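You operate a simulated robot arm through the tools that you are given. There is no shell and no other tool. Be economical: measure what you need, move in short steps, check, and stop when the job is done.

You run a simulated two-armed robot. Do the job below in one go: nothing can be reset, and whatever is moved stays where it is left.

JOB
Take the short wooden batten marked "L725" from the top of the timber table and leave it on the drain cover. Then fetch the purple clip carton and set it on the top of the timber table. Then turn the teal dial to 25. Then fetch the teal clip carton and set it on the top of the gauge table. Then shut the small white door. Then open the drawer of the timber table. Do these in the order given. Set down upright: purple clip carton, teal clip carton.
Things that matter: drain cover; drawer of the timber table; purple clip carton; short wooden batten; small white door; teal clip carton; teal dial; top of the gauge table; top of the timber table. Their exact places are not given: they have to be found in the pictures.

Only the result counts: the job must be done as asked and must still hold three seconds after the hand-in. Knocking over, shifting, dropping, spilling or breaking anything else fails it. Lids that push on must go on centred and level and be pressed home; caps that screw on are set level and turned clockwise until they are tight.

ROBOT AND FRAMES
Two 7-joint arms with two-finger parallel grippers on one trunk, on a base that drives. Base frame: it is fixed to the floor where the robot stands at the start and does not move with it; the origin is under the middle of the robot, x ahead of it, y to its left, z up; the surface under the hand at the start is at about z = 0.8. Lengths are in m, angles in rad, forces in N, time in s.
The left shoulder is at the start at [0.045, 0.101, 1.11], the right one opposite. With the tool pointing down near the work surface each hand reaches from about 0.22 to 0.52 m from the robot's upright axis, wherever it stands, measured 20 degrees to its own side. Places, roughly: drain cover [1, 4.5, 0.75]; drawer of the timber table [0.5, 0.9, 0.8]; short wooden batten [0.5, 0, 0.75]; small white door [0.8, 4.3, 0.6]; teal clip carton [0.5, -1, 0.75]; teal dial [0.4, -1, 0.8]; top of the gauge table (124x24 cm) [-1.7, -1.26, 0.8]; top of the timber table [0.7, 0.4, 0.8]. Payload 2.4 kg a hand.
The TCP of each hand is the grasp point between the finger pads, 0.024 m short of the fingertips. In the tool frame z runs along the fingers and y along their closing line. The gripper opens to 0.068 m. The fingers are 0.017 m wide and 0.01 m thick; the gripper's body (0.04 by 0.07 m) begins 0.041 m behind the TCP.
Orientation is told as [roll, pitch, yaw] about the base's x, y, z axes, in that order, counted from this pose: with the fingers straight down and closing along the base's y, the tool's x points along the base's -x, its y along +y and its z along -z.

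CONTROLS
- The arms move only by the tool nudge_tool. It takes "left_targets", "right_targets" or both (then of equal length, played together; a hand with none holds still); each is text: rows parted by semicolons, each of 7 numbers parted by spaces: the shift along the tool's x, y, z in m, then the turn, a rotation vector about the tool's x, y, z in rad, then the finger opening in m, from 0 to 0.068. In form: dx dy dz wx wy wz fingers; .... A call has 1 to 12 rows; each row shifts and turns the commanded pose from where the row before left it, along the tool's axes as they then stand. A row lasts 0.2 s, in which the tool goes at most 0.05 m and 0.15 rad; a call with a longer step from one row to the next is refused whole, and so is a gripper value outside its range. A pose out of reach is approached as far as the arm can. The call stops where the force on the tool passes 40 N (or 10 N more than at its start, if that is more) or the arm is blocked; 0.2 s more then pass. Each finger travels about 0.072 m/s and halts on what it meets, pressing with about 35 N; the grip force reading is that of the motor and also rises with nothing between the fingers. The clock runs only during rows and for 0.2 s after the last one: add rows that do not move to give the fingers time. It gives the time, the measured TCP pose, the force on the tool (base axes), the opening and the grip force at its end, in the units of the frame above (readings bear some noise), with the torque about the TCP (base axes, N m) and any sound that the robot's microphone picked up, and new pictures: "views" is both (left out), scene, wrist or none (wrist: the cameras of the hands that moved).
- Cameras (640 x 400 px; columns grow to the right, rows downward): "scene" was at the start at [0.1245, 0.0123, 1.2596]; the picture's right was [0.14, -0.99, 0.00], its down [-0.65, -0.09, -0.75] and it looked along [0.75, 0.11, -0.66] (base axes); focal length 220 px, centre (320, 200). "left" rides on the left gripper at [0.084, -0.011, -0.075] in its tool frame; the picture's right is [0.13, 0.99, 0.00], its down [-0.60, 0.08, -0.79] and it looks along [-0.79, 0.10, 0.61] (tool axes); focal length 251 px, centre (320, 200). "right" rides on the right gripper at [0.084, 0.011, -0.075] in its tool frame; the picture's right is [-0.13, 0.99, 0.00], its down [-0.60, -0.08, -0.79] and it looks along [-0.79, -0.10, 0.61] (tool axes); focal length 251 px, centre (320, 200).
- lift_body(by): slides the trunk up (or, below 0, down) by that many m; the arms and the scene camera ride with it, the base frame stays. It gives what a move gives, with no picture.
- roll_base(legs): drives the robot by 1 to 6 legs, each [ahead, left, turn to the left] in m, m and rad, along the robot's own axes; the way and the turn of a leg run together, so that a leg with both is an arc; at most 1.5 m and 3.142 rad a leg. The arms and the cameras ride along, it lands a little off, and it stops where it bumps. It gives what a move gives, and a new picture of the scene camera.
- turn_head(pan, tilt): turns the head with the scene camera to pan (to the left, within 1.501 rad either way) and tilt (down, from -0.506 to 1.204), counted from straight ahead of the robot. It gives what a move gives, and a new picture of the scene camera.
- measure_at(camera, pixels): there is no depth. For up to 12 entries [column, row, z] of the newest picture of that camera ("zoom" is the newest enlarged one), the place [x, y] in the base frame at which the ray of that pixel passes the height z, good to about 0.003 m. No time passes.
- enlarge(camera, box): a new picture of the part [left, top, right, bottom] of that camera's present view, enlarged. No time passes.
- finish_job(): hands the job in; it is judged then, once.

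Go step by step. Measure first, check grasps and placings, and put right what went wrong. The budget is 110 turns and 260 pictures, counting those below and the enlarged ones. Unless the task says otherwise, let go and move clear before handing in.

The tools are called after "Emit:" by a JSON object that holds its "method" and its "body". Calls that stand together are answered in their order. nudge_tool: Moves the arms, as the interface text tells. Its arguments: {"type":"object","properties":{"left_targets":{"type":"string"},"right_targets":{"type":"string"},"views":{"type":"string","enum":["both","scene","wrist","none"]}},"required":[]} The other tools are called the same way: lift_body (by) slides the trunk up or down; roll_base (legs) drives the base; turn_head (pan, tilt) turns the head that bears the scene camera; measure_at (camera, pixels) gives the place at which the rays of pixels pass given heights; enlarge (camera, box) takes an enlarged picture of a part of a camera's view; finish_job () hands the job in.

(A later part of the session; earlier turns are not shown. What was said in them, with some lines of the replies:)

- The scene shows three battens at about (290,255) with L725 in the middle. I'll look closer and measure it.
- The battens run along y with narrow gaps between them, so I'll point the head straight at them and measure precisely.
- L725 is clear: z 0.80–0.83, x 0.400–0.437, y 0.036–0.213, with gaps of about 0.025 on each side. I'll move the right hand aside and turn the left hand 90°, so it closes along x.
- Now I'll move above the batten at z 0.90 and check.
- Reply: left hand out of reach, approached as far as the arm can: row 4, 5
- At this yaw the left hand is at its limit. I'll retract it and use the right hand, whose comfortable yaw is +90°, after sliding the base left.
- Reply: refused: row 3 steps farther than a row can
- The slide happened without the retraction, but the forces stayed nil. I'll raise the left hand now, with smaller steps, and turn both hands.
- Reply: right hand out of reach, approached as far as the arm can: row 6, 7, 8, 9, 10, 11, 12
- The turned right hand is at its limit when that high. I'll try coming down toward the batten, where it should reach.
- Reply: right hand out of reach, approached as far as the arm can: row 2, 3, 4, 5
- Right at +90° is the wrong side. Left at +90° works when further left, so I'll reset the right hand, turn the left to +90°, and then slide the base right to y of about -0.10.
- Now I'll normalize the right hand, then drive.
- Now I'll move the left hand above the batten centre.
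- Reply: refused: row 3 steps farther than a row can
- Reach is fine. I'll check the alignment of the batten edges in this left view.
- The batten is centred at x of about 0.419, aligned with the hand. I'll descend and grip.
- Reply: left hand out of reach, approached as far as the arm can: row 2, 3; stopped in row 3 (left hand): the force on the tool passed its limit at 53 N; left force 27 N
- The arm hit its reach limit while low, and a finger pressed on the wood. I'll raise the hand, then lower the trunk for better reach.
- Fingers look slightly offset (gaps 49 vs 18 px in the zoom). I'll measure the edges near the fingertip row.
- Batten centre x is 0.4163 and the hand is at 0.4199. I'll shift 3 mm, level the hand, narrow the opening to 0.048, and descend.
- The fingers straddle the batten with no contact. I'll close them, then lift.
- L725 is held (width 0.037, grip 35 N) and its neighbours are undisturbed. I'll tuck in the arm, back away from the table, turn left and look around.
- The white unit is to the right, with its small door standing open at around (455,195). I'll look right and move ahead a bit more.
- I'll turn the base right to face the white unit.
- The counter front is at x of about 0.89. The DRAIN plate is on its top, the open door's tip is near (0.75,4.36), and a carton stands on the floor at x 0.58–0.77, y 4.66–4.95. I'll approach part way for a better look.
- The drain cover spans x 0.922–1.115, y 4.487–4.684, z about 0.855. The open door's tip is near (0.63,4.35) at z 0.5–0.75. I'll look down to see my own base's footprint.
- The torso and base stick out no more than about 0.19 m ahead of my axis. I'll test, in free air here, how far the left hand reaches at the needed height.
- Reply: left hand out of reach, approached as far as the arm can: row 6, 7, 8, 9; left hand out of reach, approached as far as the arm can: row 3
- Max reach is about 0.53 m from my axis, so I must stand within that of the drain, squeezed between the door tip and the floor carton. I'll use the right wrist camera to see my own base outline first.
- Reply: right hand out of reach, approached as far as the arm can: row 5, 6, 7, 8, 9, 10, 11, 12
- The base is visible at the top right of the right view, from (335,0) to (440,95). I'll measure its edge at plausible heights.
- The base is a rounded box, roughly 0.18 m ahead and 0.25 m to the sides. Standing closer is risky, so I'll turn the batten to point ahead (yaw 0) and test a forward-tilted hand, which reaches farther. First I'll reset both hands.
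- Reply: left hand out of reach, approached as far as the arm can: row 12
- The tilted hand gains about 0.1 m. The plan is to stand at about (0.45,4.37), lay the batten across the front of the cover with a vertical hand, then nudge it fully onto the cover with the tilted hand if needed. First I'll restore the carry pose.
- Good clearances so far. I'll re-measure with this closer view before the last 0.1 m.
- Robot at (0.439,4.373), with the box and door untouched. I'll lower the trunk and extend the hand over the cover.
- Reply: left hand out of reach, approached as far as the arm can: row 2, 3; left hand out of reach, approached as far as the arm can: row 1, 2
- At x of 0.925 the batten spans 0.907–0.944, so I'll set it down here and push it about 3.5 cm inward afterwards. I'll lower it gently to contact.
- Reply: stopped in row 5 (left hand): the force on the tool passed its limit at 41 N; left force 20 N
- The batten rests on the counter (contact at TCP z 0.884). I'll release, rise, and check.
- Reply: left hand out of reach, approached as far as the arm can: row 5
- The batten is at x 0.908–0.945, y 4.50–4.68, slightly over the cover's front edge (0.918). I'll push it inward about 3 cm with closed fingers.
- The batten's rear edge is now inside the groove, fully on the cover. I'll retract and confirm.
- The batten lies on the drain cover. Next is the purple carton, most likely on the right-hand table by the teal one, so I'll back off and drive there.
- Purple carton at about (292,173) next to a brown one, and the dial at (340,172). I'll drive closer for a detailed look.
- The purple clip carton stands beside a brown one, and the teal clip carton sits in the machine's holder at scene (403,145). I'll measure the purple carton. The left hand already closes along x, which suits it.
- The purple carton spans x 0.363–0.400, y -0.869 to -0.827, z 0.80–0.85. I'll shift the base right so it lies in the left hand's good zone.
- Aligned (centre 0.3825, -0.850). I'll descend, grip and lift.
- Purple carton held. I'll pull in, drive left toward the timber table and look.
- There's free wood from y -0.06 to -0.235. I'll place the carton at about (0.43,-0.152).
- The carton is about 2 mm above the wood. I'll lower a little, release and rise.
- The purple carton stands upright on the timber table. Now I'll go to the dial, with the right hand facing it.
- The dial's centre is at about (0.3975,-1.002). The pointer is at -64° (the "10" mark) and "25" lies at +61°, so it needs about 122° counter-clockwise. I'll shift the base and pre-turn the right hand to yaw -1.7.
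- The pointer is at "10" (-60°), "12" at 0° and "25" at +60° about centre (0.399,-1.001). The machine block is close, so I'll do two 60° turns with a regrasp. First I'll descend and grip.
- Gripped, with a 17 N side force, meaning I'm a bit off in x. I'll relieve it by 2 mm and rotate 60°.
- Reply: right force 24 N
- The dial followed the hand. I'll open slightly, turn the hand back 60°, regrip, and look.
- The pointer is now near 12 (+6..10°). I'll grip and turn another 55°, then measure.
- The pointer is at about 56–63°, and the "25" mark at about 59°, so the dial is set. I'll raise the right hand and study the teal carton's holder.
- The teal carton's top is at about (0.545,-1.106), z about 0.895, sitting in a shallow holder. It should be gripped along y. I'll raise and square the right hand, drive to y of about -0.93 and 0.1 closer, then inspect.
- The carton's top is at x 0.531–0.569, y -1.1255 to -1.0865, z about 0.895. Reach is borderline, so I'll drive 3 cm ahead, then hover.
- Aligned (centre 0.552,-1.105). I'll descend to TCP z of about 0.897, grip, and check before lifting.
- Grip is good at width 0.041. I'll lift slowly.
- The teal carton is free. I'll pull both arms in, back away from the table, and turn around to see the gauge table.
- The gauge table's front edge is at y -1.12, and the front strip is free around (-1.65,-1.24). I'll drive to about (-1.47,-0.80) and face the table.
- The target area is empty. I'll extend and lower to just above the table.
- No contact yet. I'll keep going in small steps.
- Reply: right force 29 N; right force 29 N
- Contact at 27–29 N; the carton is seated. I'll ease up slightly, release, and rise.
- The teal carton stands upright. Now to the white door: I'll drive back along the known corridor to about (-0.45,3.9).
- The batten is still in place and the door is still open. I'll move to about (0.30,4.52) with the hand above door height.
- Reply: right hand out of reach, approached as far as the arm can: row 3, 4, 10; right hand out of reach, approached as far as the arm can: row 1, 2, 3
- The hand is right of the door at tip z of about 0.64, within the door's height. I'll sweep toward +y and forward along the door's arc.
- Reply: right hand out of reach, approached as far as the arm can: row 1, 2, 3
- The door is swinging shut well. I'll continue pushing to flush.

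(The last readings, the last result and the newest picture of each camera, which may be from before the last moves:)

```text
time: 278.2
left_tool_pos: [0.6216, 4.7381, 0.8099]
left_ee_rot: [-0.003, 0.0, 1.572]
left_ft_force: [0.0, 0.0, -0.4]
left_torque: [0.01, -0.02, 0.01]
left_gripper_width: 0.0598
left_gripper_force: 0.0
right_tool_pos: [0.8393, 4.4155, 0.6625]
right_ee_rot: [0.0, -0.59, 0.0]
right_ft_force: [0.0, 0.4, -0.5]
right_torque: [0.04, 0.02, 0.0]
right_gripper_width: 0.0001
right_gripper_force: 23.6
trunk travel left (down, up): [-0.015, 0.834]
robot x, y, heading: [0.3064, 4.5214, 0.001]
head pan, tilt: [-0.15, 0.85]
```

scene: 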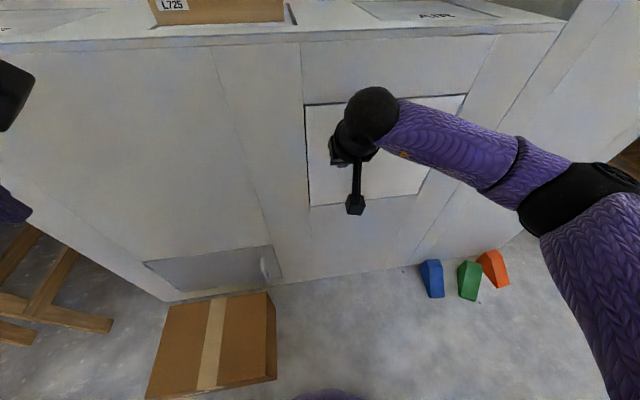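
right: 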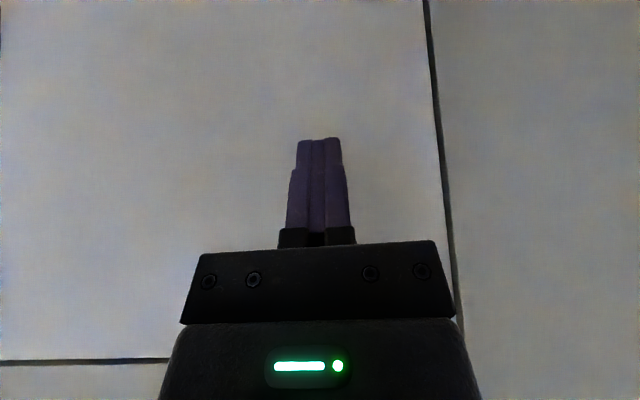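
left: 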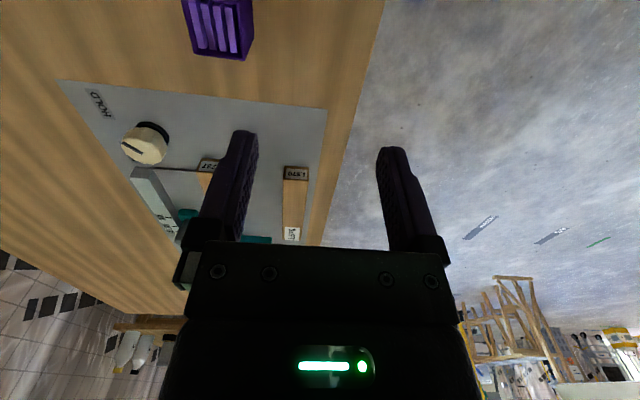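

Nearly flush. I'll push gently until I feel the stop.

Emit:
{"method": "nudge_tool", "body": {"right_targets": "-0.0042 0 0.0028 0 0 0 0;-0.0042 0 0.0028 0 0 0 0;-0.0042 0 0.0028 0 0 0 0;-0.0042 0 0.0028 0 0 0 0;-0.0042 0 0.0028 0 0 0 0;0 0 0 0 0 0 0", "views": "wrist"}}

```text
time: 279.3
left_tool_pos: [0.621, 4.7365, 0.8094]
left_ee_rot: [-0.004, 0.001, 1.57]
left_ft_force: [-0.5, 0.2, 0.6]
left_torque: [-0.04, 0.0, -0.04]
left_gripper_width: 0.06
left_gripper_force: 0.1
right_tool_pos: [0.8571, 4.416, 0.6623]
right_ee_rot: [0.001, -0.58, 0.003]
right_ft_force: [-20.6, -0.2, 7.5]
right_torque: [0.06, 0.18, -0.01]
right_gripper_width: 0.0
right_gripper_force: 23.7
trunk travel left (down, up): [-0.015, 0.834]
robot x, y, heading: [0.3023, 4.5187, -0.004]
head pan, tilt: [-0.15, 0.85]
stopped in row 5 (right hand): the force on the tool passed its limit at 48 N (the readings are from after the stop); the commanded pose is now the measured one
```

right: 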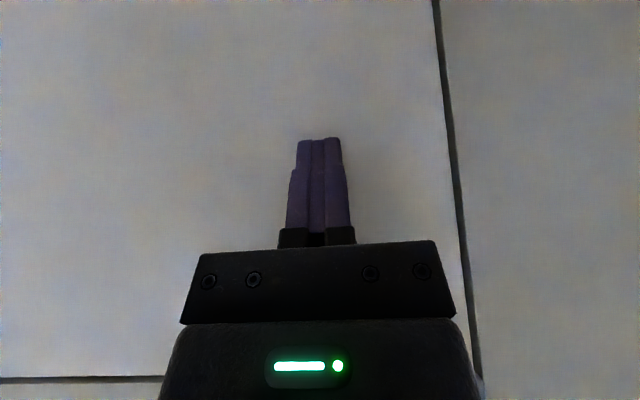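

The door has hit its stop. I'll back the hand off and verify it stays closed.

Emit:
{"method": "nudge_tool", "body": {"right_targets": "0.0332 0 -0.0222 0 0 0 0;0.0332 0 -0.0222 0 0 0 0;0.0332 0 -0.0222 0 0 0 0;0.0332 0 -0.0222 0 0 0 0;0.0332 0 -0.0222 0 0 0 0;0 -0.04 0 0 0 0 0;0 -0.04 0 0 0 0 0", "views": "scene"}}

Emit:
{"method": "enlarge", "body": {"camera": "scene", "box": [120, 0, 520, 250]}}

```text
time: 280.9
left_tool_pos: [0.6217, 4.7367, 0.8094]
left_ee_rot: [-0.001, 0.0, 1.571]
left_ft_force: [0.0, 0.6, -0.2]
left_torque: [-0.01, 0.04, 0.01]
left_gripper_width: 0.0599
left_gripper_force: 0.1
right_tool_pos: [0.6948, 4.3393, 0.6648]
right_ee_rot: [0.002, -0.58, 0.004]
right_ft_force: [0.4, -0.6, 0.8]
right_torque: [0.0, 0.02, 0.03]
right_gripper_width: 0.0
right_gripper_force: 23.7
right hand out of reach, approached as far as the arm can: row 5, 6
trunk travel left (down, up): [-0.015, 0.834]
robot x, y, heading: [0.3001, 4.5197, -0.005]
head pan, tilt: [-0.15, 0.85]
```

scene: 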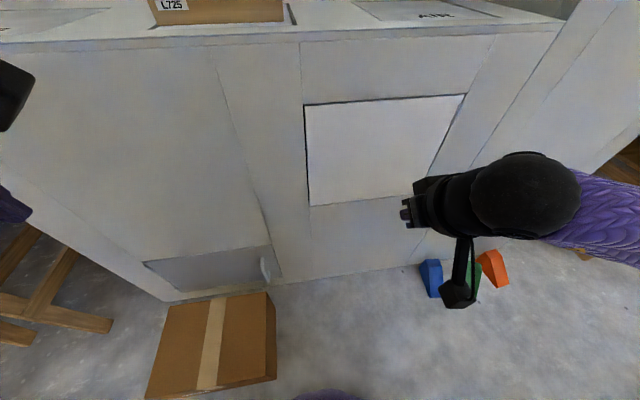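

```text
1.60 times, centred on (320, 125) of scene
```

zoom: 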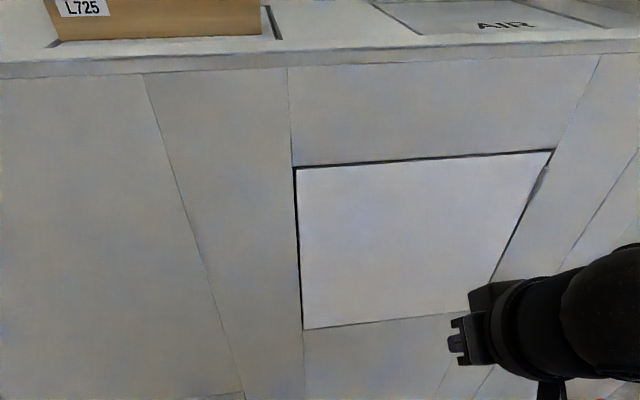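

The door is flush shut. Now the drawer: probably the grey box with a teal front near the timber table's left end. I'll back off, raise the trunk, and drive there.

Emit:
{"method": "roll_base", "body": {"legs": [[-0.8, 0, 0], [0, 0, -1.571], [1.5, 0, 0], [1.5, 0, 0], [0.6, 0, 0], [0, 0, 1.571]]}}

Emit:
{"method": "lift_body", "body": {"by": 0.19}}

Emit:
{"method": "turn_head", "body": {"pan": 0, "tilt": 0.6}}

```text
time: 309.9
left_tool_pos: [-0.2021, 1.11, 0.8094]
left_ee_rot: [-0.001, 0.001, 1.546]
left_ft_force: [0.1, -1.0, 0.7]
left_torque: [0.0, -0.03, 0.01]
left_gripper_width: 0.0599
left_gripper_force: 0.0
right_tool_pos: [-0.1401, 0.7112, 0.6637]
right_ee_rot: [0.0, -0.58, -0.023]
right_ft_force: [0.1, -0.2, -0.3]
right_torque: [-0.02, 0.01, 0.03]
right_gripper_width: 0.0
right_gripper_force: 23.4
trunk travel left (down, up): [-0.015, 0.834]
robot x, y, heading: [-0.5267, 0.9063, -0.03]
head pan, tilt: [-0.15, 0.85]
```

scene: 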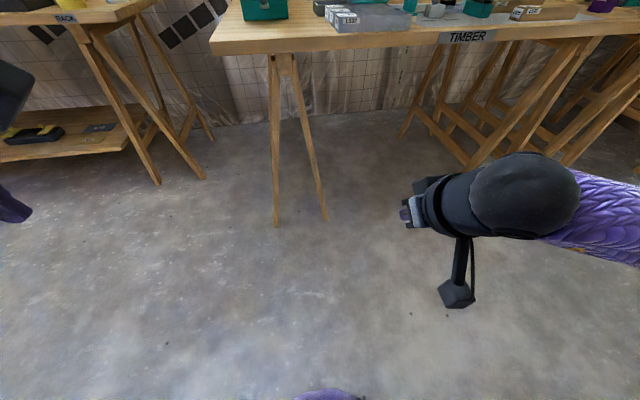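

```text
time: 312.0
left_tool_pos: [-0.2027, 1.1094, 0.9994]
left_ee_rot: [-0.002, 0.0, 1.546]
left_ft_force: [0.9, 0.0, -0.4]
left_torque: [0.01, 0.03, -0.03]
left_gripper_width: 0.0602
left_gripper_force: 0.1
right_tool_pos: [-0.1389, 0.7094, 0.8547]
right_ee_rot: [0.0, -0.58, -0.023]
right_ft_force: [0.3, -0.2, 0.0]
right_torque: [-0.01, 0.03, -0.02]
right_gripper_width: 0.0001
right_gripper_force: 22.9
trunk travel left (down, up): [-0.205, 0.644]
robot x, y, heading: [-0.5232, 0.9048, -0.03]
head pan, tilt: [-0.15, 0.85]
```

```text
time: 312.8
left_tool_pos: [-0.2021, 1.1085, 0.9982]
left_ee_rot: [-0.001, 0.0, 1.546]
left_ft_force: [-0.1, 0.1, 0.6]
left_torque: [0.01, 0.0, 0.04]
left_gripper_width: 0.0598
left_gripper_force: 0.1
right_tool_pos: [-0.1387, 0.7107, 0.8547]
right_ee_rot: [0.0, -0.579, -0.021]
right_ft_force: [0.5, 0.2, -0.4]
right_torque: [0.01, -0.01, 0.0]
right_gripper_width: 0.0
right_gripper_force: 23.6
trunk travel left (down, up): [-0.205, 0.644]
robot x, y, heading: [-0.5254, 0.9068, -0.027]
head pan, tilt: [0.0, 0.6]
```

scene: 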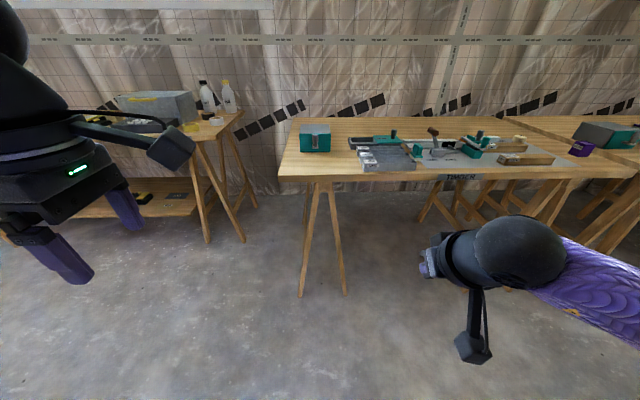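

The box with the teal front is at (315,138). I'll reset the right hand to upright and higher, then approach.

Emit:
{"method": "nudge_tool", "body": {"right_targets": "0 0 -0.03 0 0.116 0 0.04;0 0 -0.03 0 0.116 0 0.04;0 0 -0.03 0 0.116 0 0.06;0 0 -0.03 0 0.116 0 0.06;0 0 -0.03 0 0.116 0 0.06;0 0 -0.03 0 0 0 0.06", "views": "none"}}

Emit:
{"method": "roll_base", "body": {"legs": [[0.4, 0, 0.027]]}}

Emit:
{"method": "enlarge", "body": {"camera": "scene", "box": [240, 100, 440, 225]}}

```text
time: 314.2
left_tool_pos: [-0.2018, 1.1086, 0.9993]
left_ee_rot: [-0.003, 0.0, 1.546]
left_ft_force: [0.6, -0.6, -0.6]
left_torque: [-0.01, 0.0, 0.0]
left_gripper_width: 0.0598
left_gripper_force: 0.1
right_tool_pos: [-0.1912, 0.7125, 1.0252]
right_ee_rot: [0.002, 0.003, -0.023]
right_ft_force: [-0.5, -0.1, 1.0]
right_torque: [0.0, -0.01, -0.03]
right_gripper_width: 0.0598
right_gripper_force: 0.1
trunk travel left (down, up): [-0.205, 0.644]
robot x, y, heading: [-0.5275, 0.9035, -0.029]
head pan, tilt: [0.0, 0.6]
```

```text
time: 316.7
left_tool_pos: [0.2024, 1.111, 0.9995]
left_ee_rot: [-0.003, -0.001, 1.572]
left_ft_force: [0.3, -0.2, 0.4]
left_torque: [0.03, 0.0, 0.01]
left_gripper_width: 0.0601
left_gripper_force: 0.2
right_tool_pos: [0.2233, 0.7145, 1.024]
right_ee_rot: [0.0, 0.001, 0.002]
right_ft_force: [-0.2, 1.1, -1.0]
right_torque: [-0.04, 0.01, 0.02]
right_gripper_width: 0.0602
right_gripper_force: 0.0
trunk travel left (down, up): [-0.205, 0.644]
robot x, y, heading: [-0.1153, 0.8944, -0.004]
head pan, tilt: [0.0, 0.6]
```

scene: 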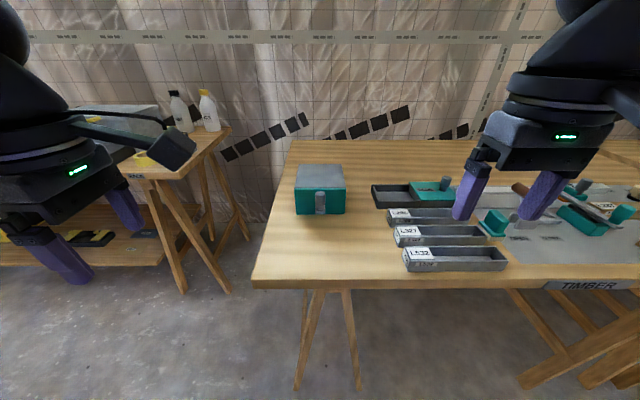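

```text
3.20 times, centred on (340, 162) of scene
```

zoom: 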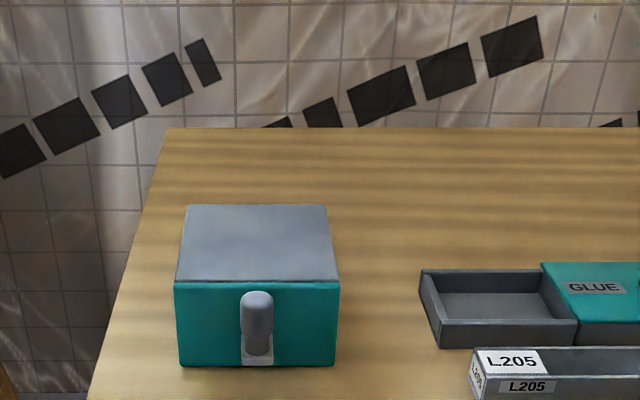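

Emit:
{"method": "measure_at", "body": {"camera": "zoom", "pixels": [[180, 367, 0.8], [336, 367, 0.8], [175, 282, 0.9], [339, 282, 0.9], [175, 282, 0.88], [339, 282, 0.88], [257, 360, 0.8], [258, 310, 0.84], [258, 310, 0.85], [188, 206, 0.88], [325, 206, 0.88]]}}

Emit:
{"method": "turn_head", "body": {"pan": 0, "tilt": 0.95}}

Emit:
{"method": "enlarge", "body": {"camera": "scene", "box": [240, 60, 400, 160]}}

```text
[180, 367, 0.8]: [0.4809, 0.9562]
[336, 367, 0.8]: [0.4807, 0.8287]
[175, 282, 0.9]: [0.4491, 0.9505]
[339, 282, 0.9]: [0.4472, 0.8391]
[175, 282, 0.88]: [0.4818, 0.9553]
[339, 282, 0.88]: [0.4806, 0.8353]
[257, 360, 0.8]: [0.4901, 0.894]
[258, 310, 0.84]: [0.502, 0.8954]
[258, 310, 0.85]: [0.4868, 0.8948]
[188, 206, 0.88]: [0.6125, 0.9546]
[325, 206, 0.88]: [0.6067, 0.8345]
```

```text
time: 317.5
left_tool_pos: [0.2039, 1.1098, 0.999]
left_ee_rot: [0.0, 0.0, 1.571]
left_ft_force: [0.3, 0.8, -0.2]
left_torque: [-0.03, 0.0, 0.01]
left_gripper_width: 0.0601
left_gripper_force: 0.0
right_tool_pos: [0.2229, 0.7144, 1.0243]
right_ee_rot: [-0.001, 0.003, 0.002]
right_ft_force: [-0.1, -0.1, 0.8]
right_torque: [0.03, -0.01, -0.02]
right_gripper_width: 0.0599
right_gripper_force: 0.1
trunk travel left (down, up): [-0.205, 0.644]
robot x, y, heading: [-0.1168, 0.8945, -0.005]
head pan, tilt: [0.0, 0.949]
```

scene: 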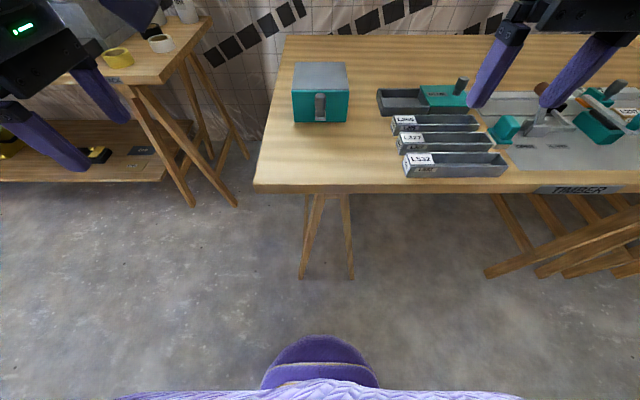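

```text
4.00 times, centred on (320, 110) of scene
```

zoom: 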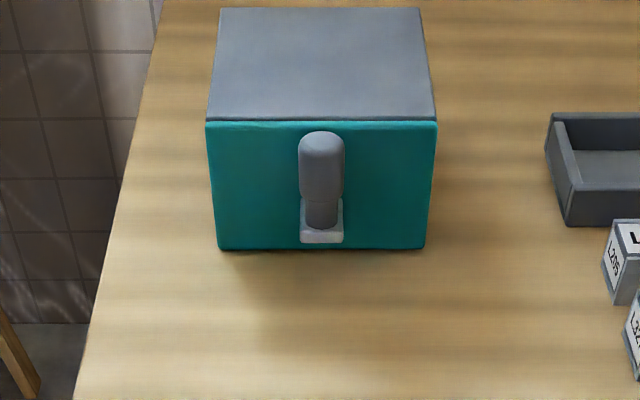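

Emit:
{"method": "enlarge", "body": {"camera": "right", "box": [160, 0, 640, 300]}}

```text
1.33 times, centred on (400, 150) of right
```

zoom: 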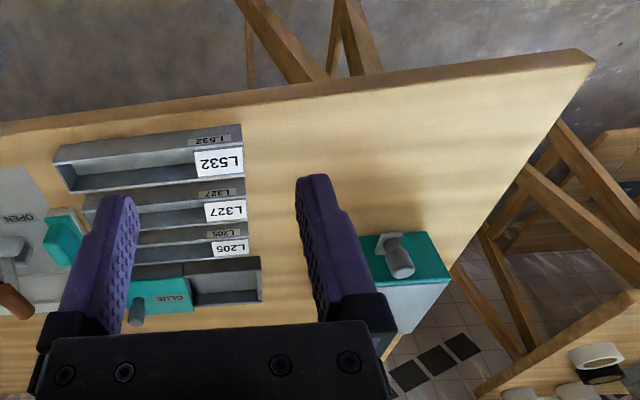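

The handle looks like an upright grey post on the drawer front. I'll shift the base left and bring the right hand closer for a clear look.

Emit:
{"method": "roll_base", "body": {"legs": [[0, 0.16, 0]]}}

Emit:
{"method": "nudge_tool", "body": {"right_targets": "-0.03 0.006 0.01 0 0 0 0.068;-0.03 0.006 0.01 0 0 0 0.068;-0.03 0.006 0.01 0 0 0 0.068;0 0 0 0 0 0 0.068"}}

Emit:
{"method": "enlarge", "body": {"camera": "right", "box": [200, 0, 440, 150]}}

```text
time: 318.9
left_tool_pos: [0.2006, 1.2725, 0.9989]
left_ee_rot: [-0.002, 0.0, 1.575]
left_ft_force: [-0.3, -0.6, 0.5]
left_torque: [0.01, 0.03, -0.01]
left_gripper_width: 0.0601
left_gripper_force: 0.0
right_tool_pos: [0.2243, 0.875, 1.0254]
right_ee_rot: [-0.001, 0.002, 0.007]
right_ft_force: [-0.5, -0.7, 0.6]
right_torque: [0.0, -0.01, 0.0]
right_gripper_width: 0.0597
right_gripper_force: 0.0
trunk travel left (down, up): [-0.205, 0.644]
robot x, y, heading: [-0.118, 1.0544, -0.001]
head pan, tilt: [0.0, 0.949]
```

scene: 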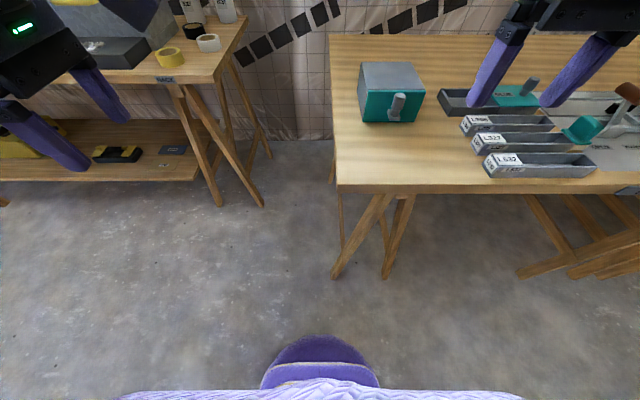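

```text
time: 319.9
left_tool_pos: [0.2007, 1.2722, 0.9992]
left_ee_rot: [-0.001, 0.0, 1.576]
left_ft_force: [-0.7, -0.8, 0.6]
left_torque: [-0.01, 0.0, 0.02]
left_gripper_width: 0.0603
left_gripper_force: 0.0
right_tool_pos: [0.3162, 0.894, 0.9955]
right_ee_rot: [0.001, 0.002, 0.006]
right_ft_force: [0.4, -0.3, -0.6]
right_torque: [0.01, 0.0, -0.02]
right_gripper_width: 0.068
right_gripper_force: 0.1
trunk travel left (down, up): [-0.205, 0.644]
robot x, y, heading: [-0.1149, 1.0587, 0.001]
head pan, tilt: [0.0, 0.949]
```

scene: 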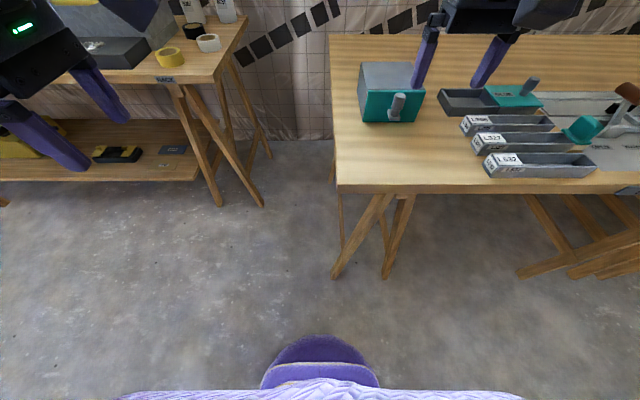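
right: 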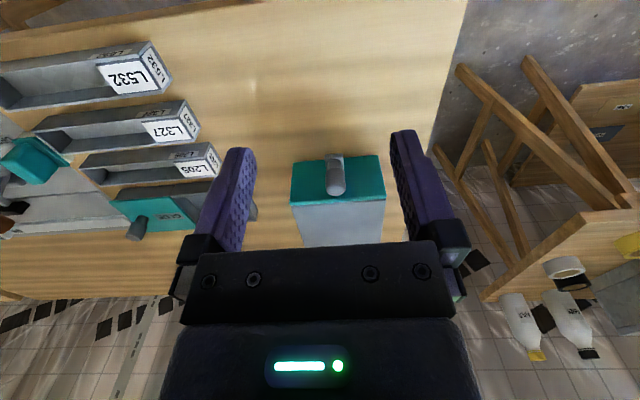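

```text
2.67 times, centred on (320, 75) of right
```

zoom: 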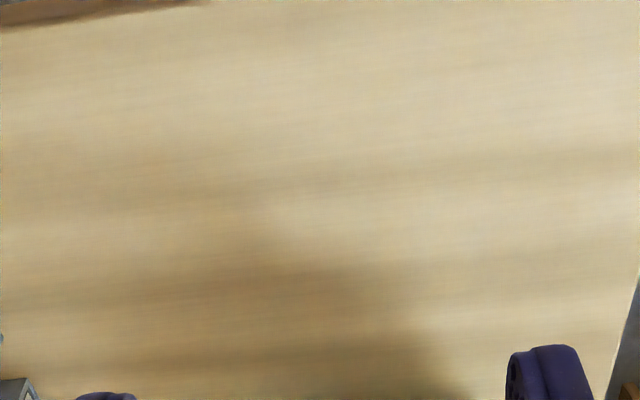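

Emit:
{"method": "enlarge", "body": {"camera": "right", "box": [270, 130, 398, 250]}}

Emit:
{"method": "enlarge", "body": {"camera": "scene", "box": [340, 50, 450, 135]}}

```text
3.33 times, centred on (334, 190) of right
```

zoom: 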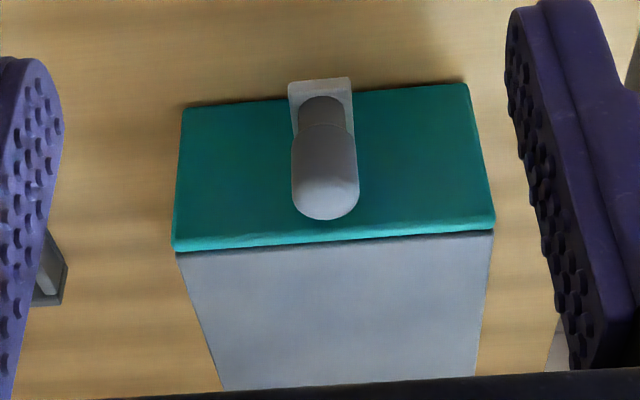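

```text
4.71 times, centred on (395, 92) of scene
```

zoom: 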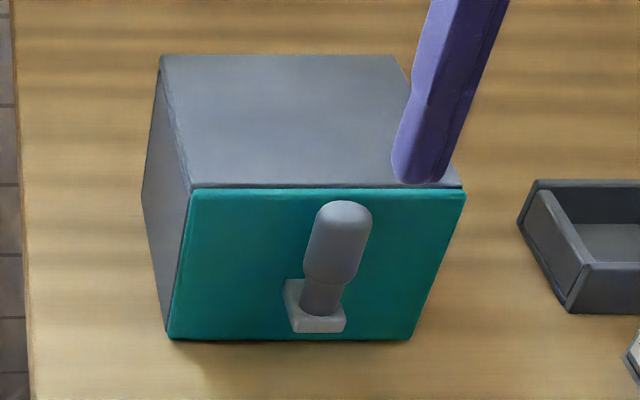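

Emit:
{"method": "measure_at", "body": {"camera": "zoom", "pixels": [[344, 215, 0.87], [344, 215, 0.86], [340, 255, 0.85], [336, 275, 0.84], [320, 312, 0.82], [320, 328, 0.81], [306, 260, 0.85], [364, 262, 0.85]]}}

Emit:
{"method": "measure_at", "body": {"camera": "right", "pixels": [[334, 193, 0.87], [334, 193, 0.86], [333, 180, 0.85], [331, 165, 0.83], [322, 180, 0.86], [344, 180, 0.86], [330, 154, 0.81], [290, 205, 0.88], [388, 196, 0.88]]}}

```text
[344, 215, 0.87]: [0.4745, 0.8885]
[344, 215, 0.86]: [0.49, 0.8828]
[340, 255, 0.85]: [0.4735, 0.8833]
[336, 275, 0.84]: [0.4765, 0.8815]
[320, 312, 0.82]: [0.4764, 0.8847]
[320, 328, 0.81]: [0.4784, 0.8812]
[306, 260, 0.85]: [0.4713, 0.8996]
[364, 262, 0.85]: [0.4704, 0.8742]
```

```text
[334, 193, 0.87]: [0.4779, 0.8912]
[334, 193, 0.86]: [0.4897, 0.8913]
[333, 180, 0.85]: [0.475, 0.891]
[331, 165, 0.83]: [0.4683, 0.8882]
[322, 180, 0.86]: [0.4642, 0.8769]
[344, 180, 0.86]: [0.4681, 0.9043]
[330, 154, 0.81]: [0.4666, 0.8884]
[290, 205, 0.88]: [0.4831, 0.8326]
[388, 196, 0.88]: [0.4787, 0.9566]
```

The handle is a vertical post at about (0.463,0.892), z 0.835–0.88, on a foot fixed to the drawer front. I'll drive 0.13 m ahead, then hover over it.

Emit:
{"method": "roll_base", "body": {"legs": [[0.13, 0, 0]]}}

Emit:
{"method": "nudge_tool", "body": {"right_targets": "-0.008 -0.001 0.02 0 0 0 0.06;-0.008 0 0.03 0 0 0 0.06;0 0 0 0 0 0 0.06"}}

```text
time: 321.2
left_tool_pos: [0.3327, 1.2724, 0.9993]
left_ee_rot: [-0.002, -0.001, 1.577]
left_ft_force: [0.6, 0.7, 0.1]
left_torque: [0.01, 0.0, 0.03]
left_gripper_width: 0.0601
left_gripper_force: 0.1
right_tool_pos: [0.4452, 0.8929, 0.9949]
right_ee_rot: [0.0, 0.002, 0.006]
right_ft_force: [-0.4, -0.5, 0.3]
right_torque: [0.02, -0.02, 0.02]
right_gripper_width: 0.0678
right_gripper_force: 0.1
trunk travel left (down, up): [-0.205, 0.644]
robot x, y, heading: [0.0153, 1.0576, 0.002]
head pan, tilt: [0.0, 0.949]
```

scene: 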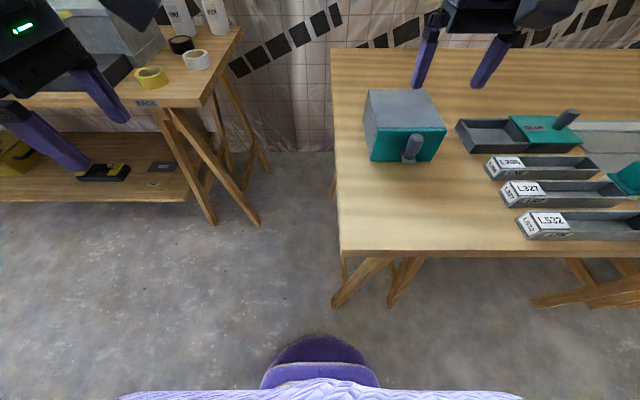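

```text
time: 322.0
left_tool_pos: [0.3332, 1.2724, 0.9975]
left_ee_rot: [-0.002, -0.001, 1.576]
left_ft_force: [0.0, 0.0, -0.7]
left_torque: [0.03, 0.01, 0.03]
left_gripper_width: 0.0603
left_gripper_force: 0.1
right_tool_pos: [0.4649, 0.8936, 0.9443]
right_ee_rot: [0.002, 0.001, 0.006]
right_ft_force: [0.0, 0.0, -0.2]
right_torque: [0.03, 0.02, -0.01]
right_gripper_width: 0.06
right_gripper_force: 0.1
trunk travel left (down, up): [-0.205, 0.644]
robot x, y, heading: [0.0105, 1.0575, -0.001]
head pan, tilt: [0.0, 0.949]
```

scene: 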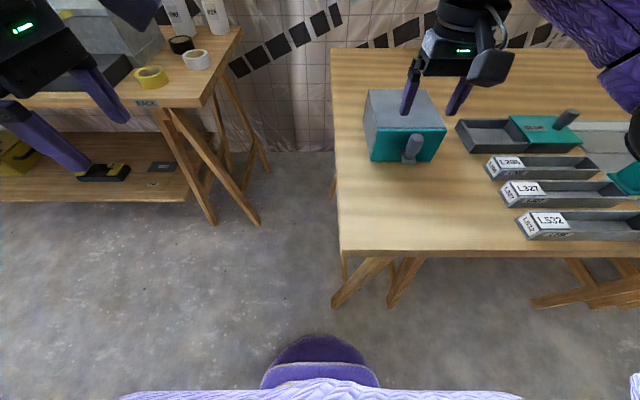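
right: 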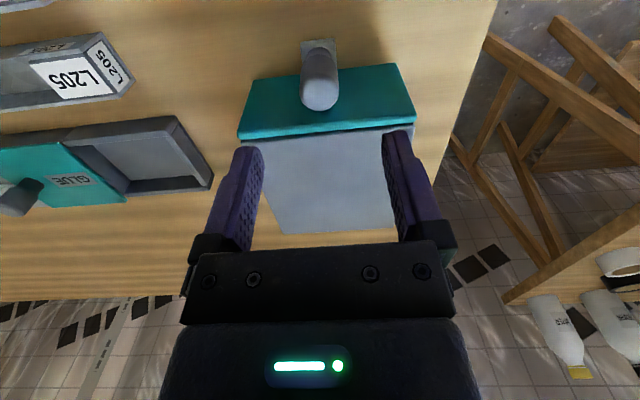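

Emit:
{"method": "measure_at", "body": {"camera": "right", "pixels": [[320, 96, 0.878], [320, 96, 0.87], [301, 90, 0.87], [339, 88, 0.87], [300, 45, 0.825], [337, 42, 0.825], [240, 138, 0.88], [415, 115, 0.88]]}}

```text
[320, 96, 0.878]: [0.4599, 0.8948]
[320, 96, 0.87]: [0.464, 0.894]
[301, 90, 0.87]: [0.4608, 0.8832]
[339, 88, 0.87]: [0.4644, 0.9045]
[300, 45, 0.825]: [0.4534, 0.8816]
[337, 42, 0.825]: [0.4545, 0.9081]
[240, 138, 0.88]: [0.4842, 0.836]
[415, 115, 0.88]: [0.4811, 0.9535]
```

Post centre is (0.461,0.894), aligned. I'll descend and grip.

Emit:
{"method": "nudge_tool", "body": {"right_targets": "0.003 0 0.03 0 0 0 0.06;0 0 0.03 0 0 0 0.06;0 0 0.018 0 0 0 0.06;0 0 0 0 0 0 0.012;0 0 0 0 0 0 0.012;0 0 0 0 0 0 0.012;0 0 0 0 0 0 0.012", "views": "wrist"}}

```text
time: 323.6
left_tool_pos: [0.3336, 1.2713, 0.9983]
left_ee_rot: [-0.001, -0.001, 1.575]
left_ft_force: [-0.1, -0.2, -1.0]
left_torque: [0.01, 0.02, 0.01]
left_gripper_width: 0.0601
left_gripper_force: 0.0
right_tool_pos: [0.4605, 0.8945, 0.8668]
right_ee_rot: [-0.001, 0.001, 0.006]
right_ft_force: [-1.1, -3.2, -4.8]
right_torque: [-0.24, -0.93, -0.14]
right_gripper_width: 0.0239
right_gripper_force: 40.1
trunk travel left (down, up): [-0.205, 0.644]
robot x, y, heading: [0.0164, 1.0607, 0.003]
head pan, tilt: [0.0, 0.949]
5 turns are left
```

right: 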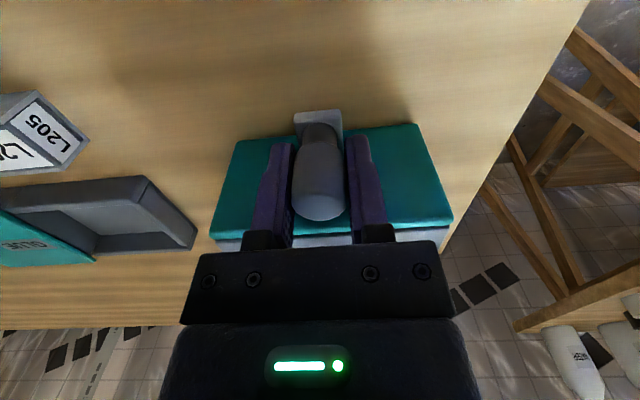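

The post is gripped. I'll pull the drawer straight out toward me.

Emit:
{"method": "nudge_tool", "body": {"right_targets": "0.008 0 0 0 0 0 0.012;0.01 0 0 0 0 0 0.012;0.01 0 0 0 0 0 0.012;0.01 0 0 0 0 0 0.012;0.01 0 0 0 0 0 0.012;0.01 0 0 0 0 0 0.012;0.01 0 0 0 0 0 0.012;0.01 0 0 0 0 0 0.012;0.01 0 0 0 0 0 0.012;0.01 0 0 0 0 0 0.012;0.01 0 0 0 0 0 0.012;0 0 0 0 0 0 0.012"}}

```text
time: 326.2
left_tool_pos: [0.3342, 1.2746, 0.9966]
left_ee_rot: [0.001, -0.001, 1.577]
left_ft_force: [-0.8, 0.2, -0.4]
left_torque: [-0.03, 0.01, 0.02]
left_gripper_width: 0.0598
left_gripper_force: 0.0
right_tool_pos: [0.351, 0.8947, 0.8674]
right_ee_rot: [-0.002, 0.004, 0.01]
right_ft_force: [0.0, 27.7, -16.2]
right_torque: [0.16, -0.27, 0.01]
right_gripper_width: 0.0238
right_gripper_force: 39.9
trunk travel left (down, up): [-0.205, 0.644]
robot x, y, heading: [0.0123, 1.0587, 0.002]
head pan, tilt: [0.0, 0.949]
4 turns are left
```

scene: 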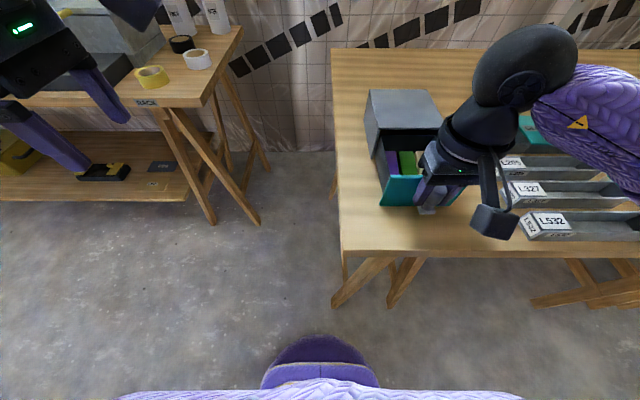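
right: 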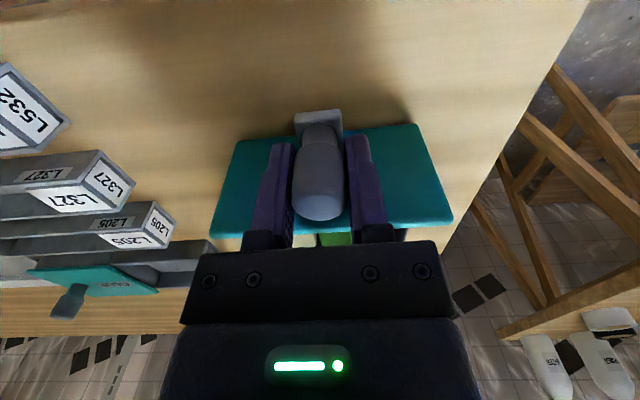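

The drawer is out about 11 cm and its case hasn't moved. I'll release and rise clear.

Emit:
{"method": "nudge_tool", "body": {"right_targets": "0 0 0 0 0 0 0.03;0 0 0 0 0 0 0.06;0 0 0 0 0 0 0.06;0 0 -0.03 0 0 0 0.06;0 0 -0.04 0 0 0 0.06;0 0 -0.04 0 0 0 0.06;0.03 0 -0.02 0 0 0 0.06;0.03 0 0 0 0 0 0.06"}}

```text
time: 328.0
left_tool_pos: [0.3332, 1.272, 0.9986]
left_ee_rot: [-0.002, 0.001, 1.576]
left_ft_force: [-0.4, 0.0, -0.4]
left_torque: [-0.03, -0.01, -0.02]
left_gripper_width: 0.0599
left_gripper_force: 0.0
right_tool_pos: [0.2923, 0.8906, 0.9975]
right_ee_rot: [0.0, 0.001, 0.008]
right_ft_force: [-0.2, 0.2, -0.5]
right_torque: [0.0, 0.0, 0.01]
right_gripper_width: 0.0602
right_gripper_force: 0.0
trunk travel left (down, up): [-0.205, 0.644]
robot x, y, heading: [0.0126, 1.0549, 0.006]
head pan, tilt: [0.0, 0.949]
3 turns are left
```

scene: 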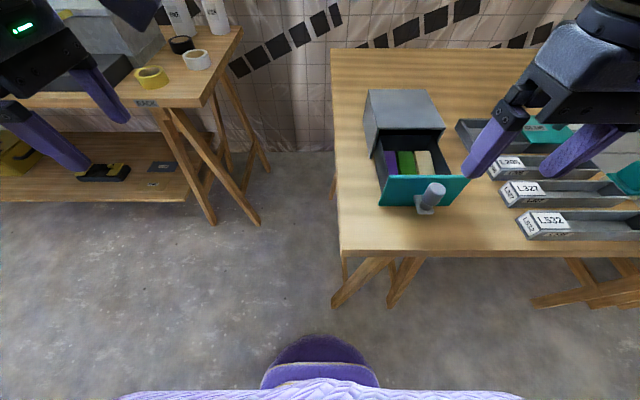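
right: 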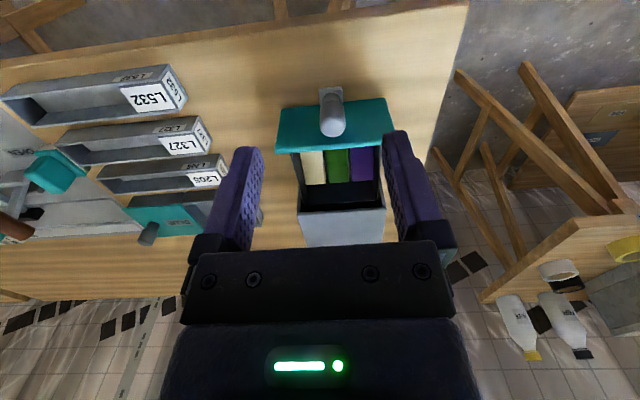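

The drawer is open, its contents are undisturbed, and both hands are clear, so I'm handing in.

Emit:
{"method": "finish_job", "body": {}}

```text
The job is handed in.
```

I did all six steps in the order given and handed the job in.

- **Batten L725:** it lies on the drain cover. One end sits right at the cover's edge groove, so it is slightly off-centre.
- **Purple clip carton:** upright on the timber table.
- **Teal dial:** set to 25, within a few degrees of the mark.
- **Teal clip carton:** upright on the gauge table.
- **White door:** pushed to its stop and flush shut.
- **Timber table drawer:** pulled out about 11 cm.

I saw nothing else moved. Early on, the left fingertips pressed on a batten for a moment (53 N) while I was reaching for L725, and the battens looked undisturbed afterwards.
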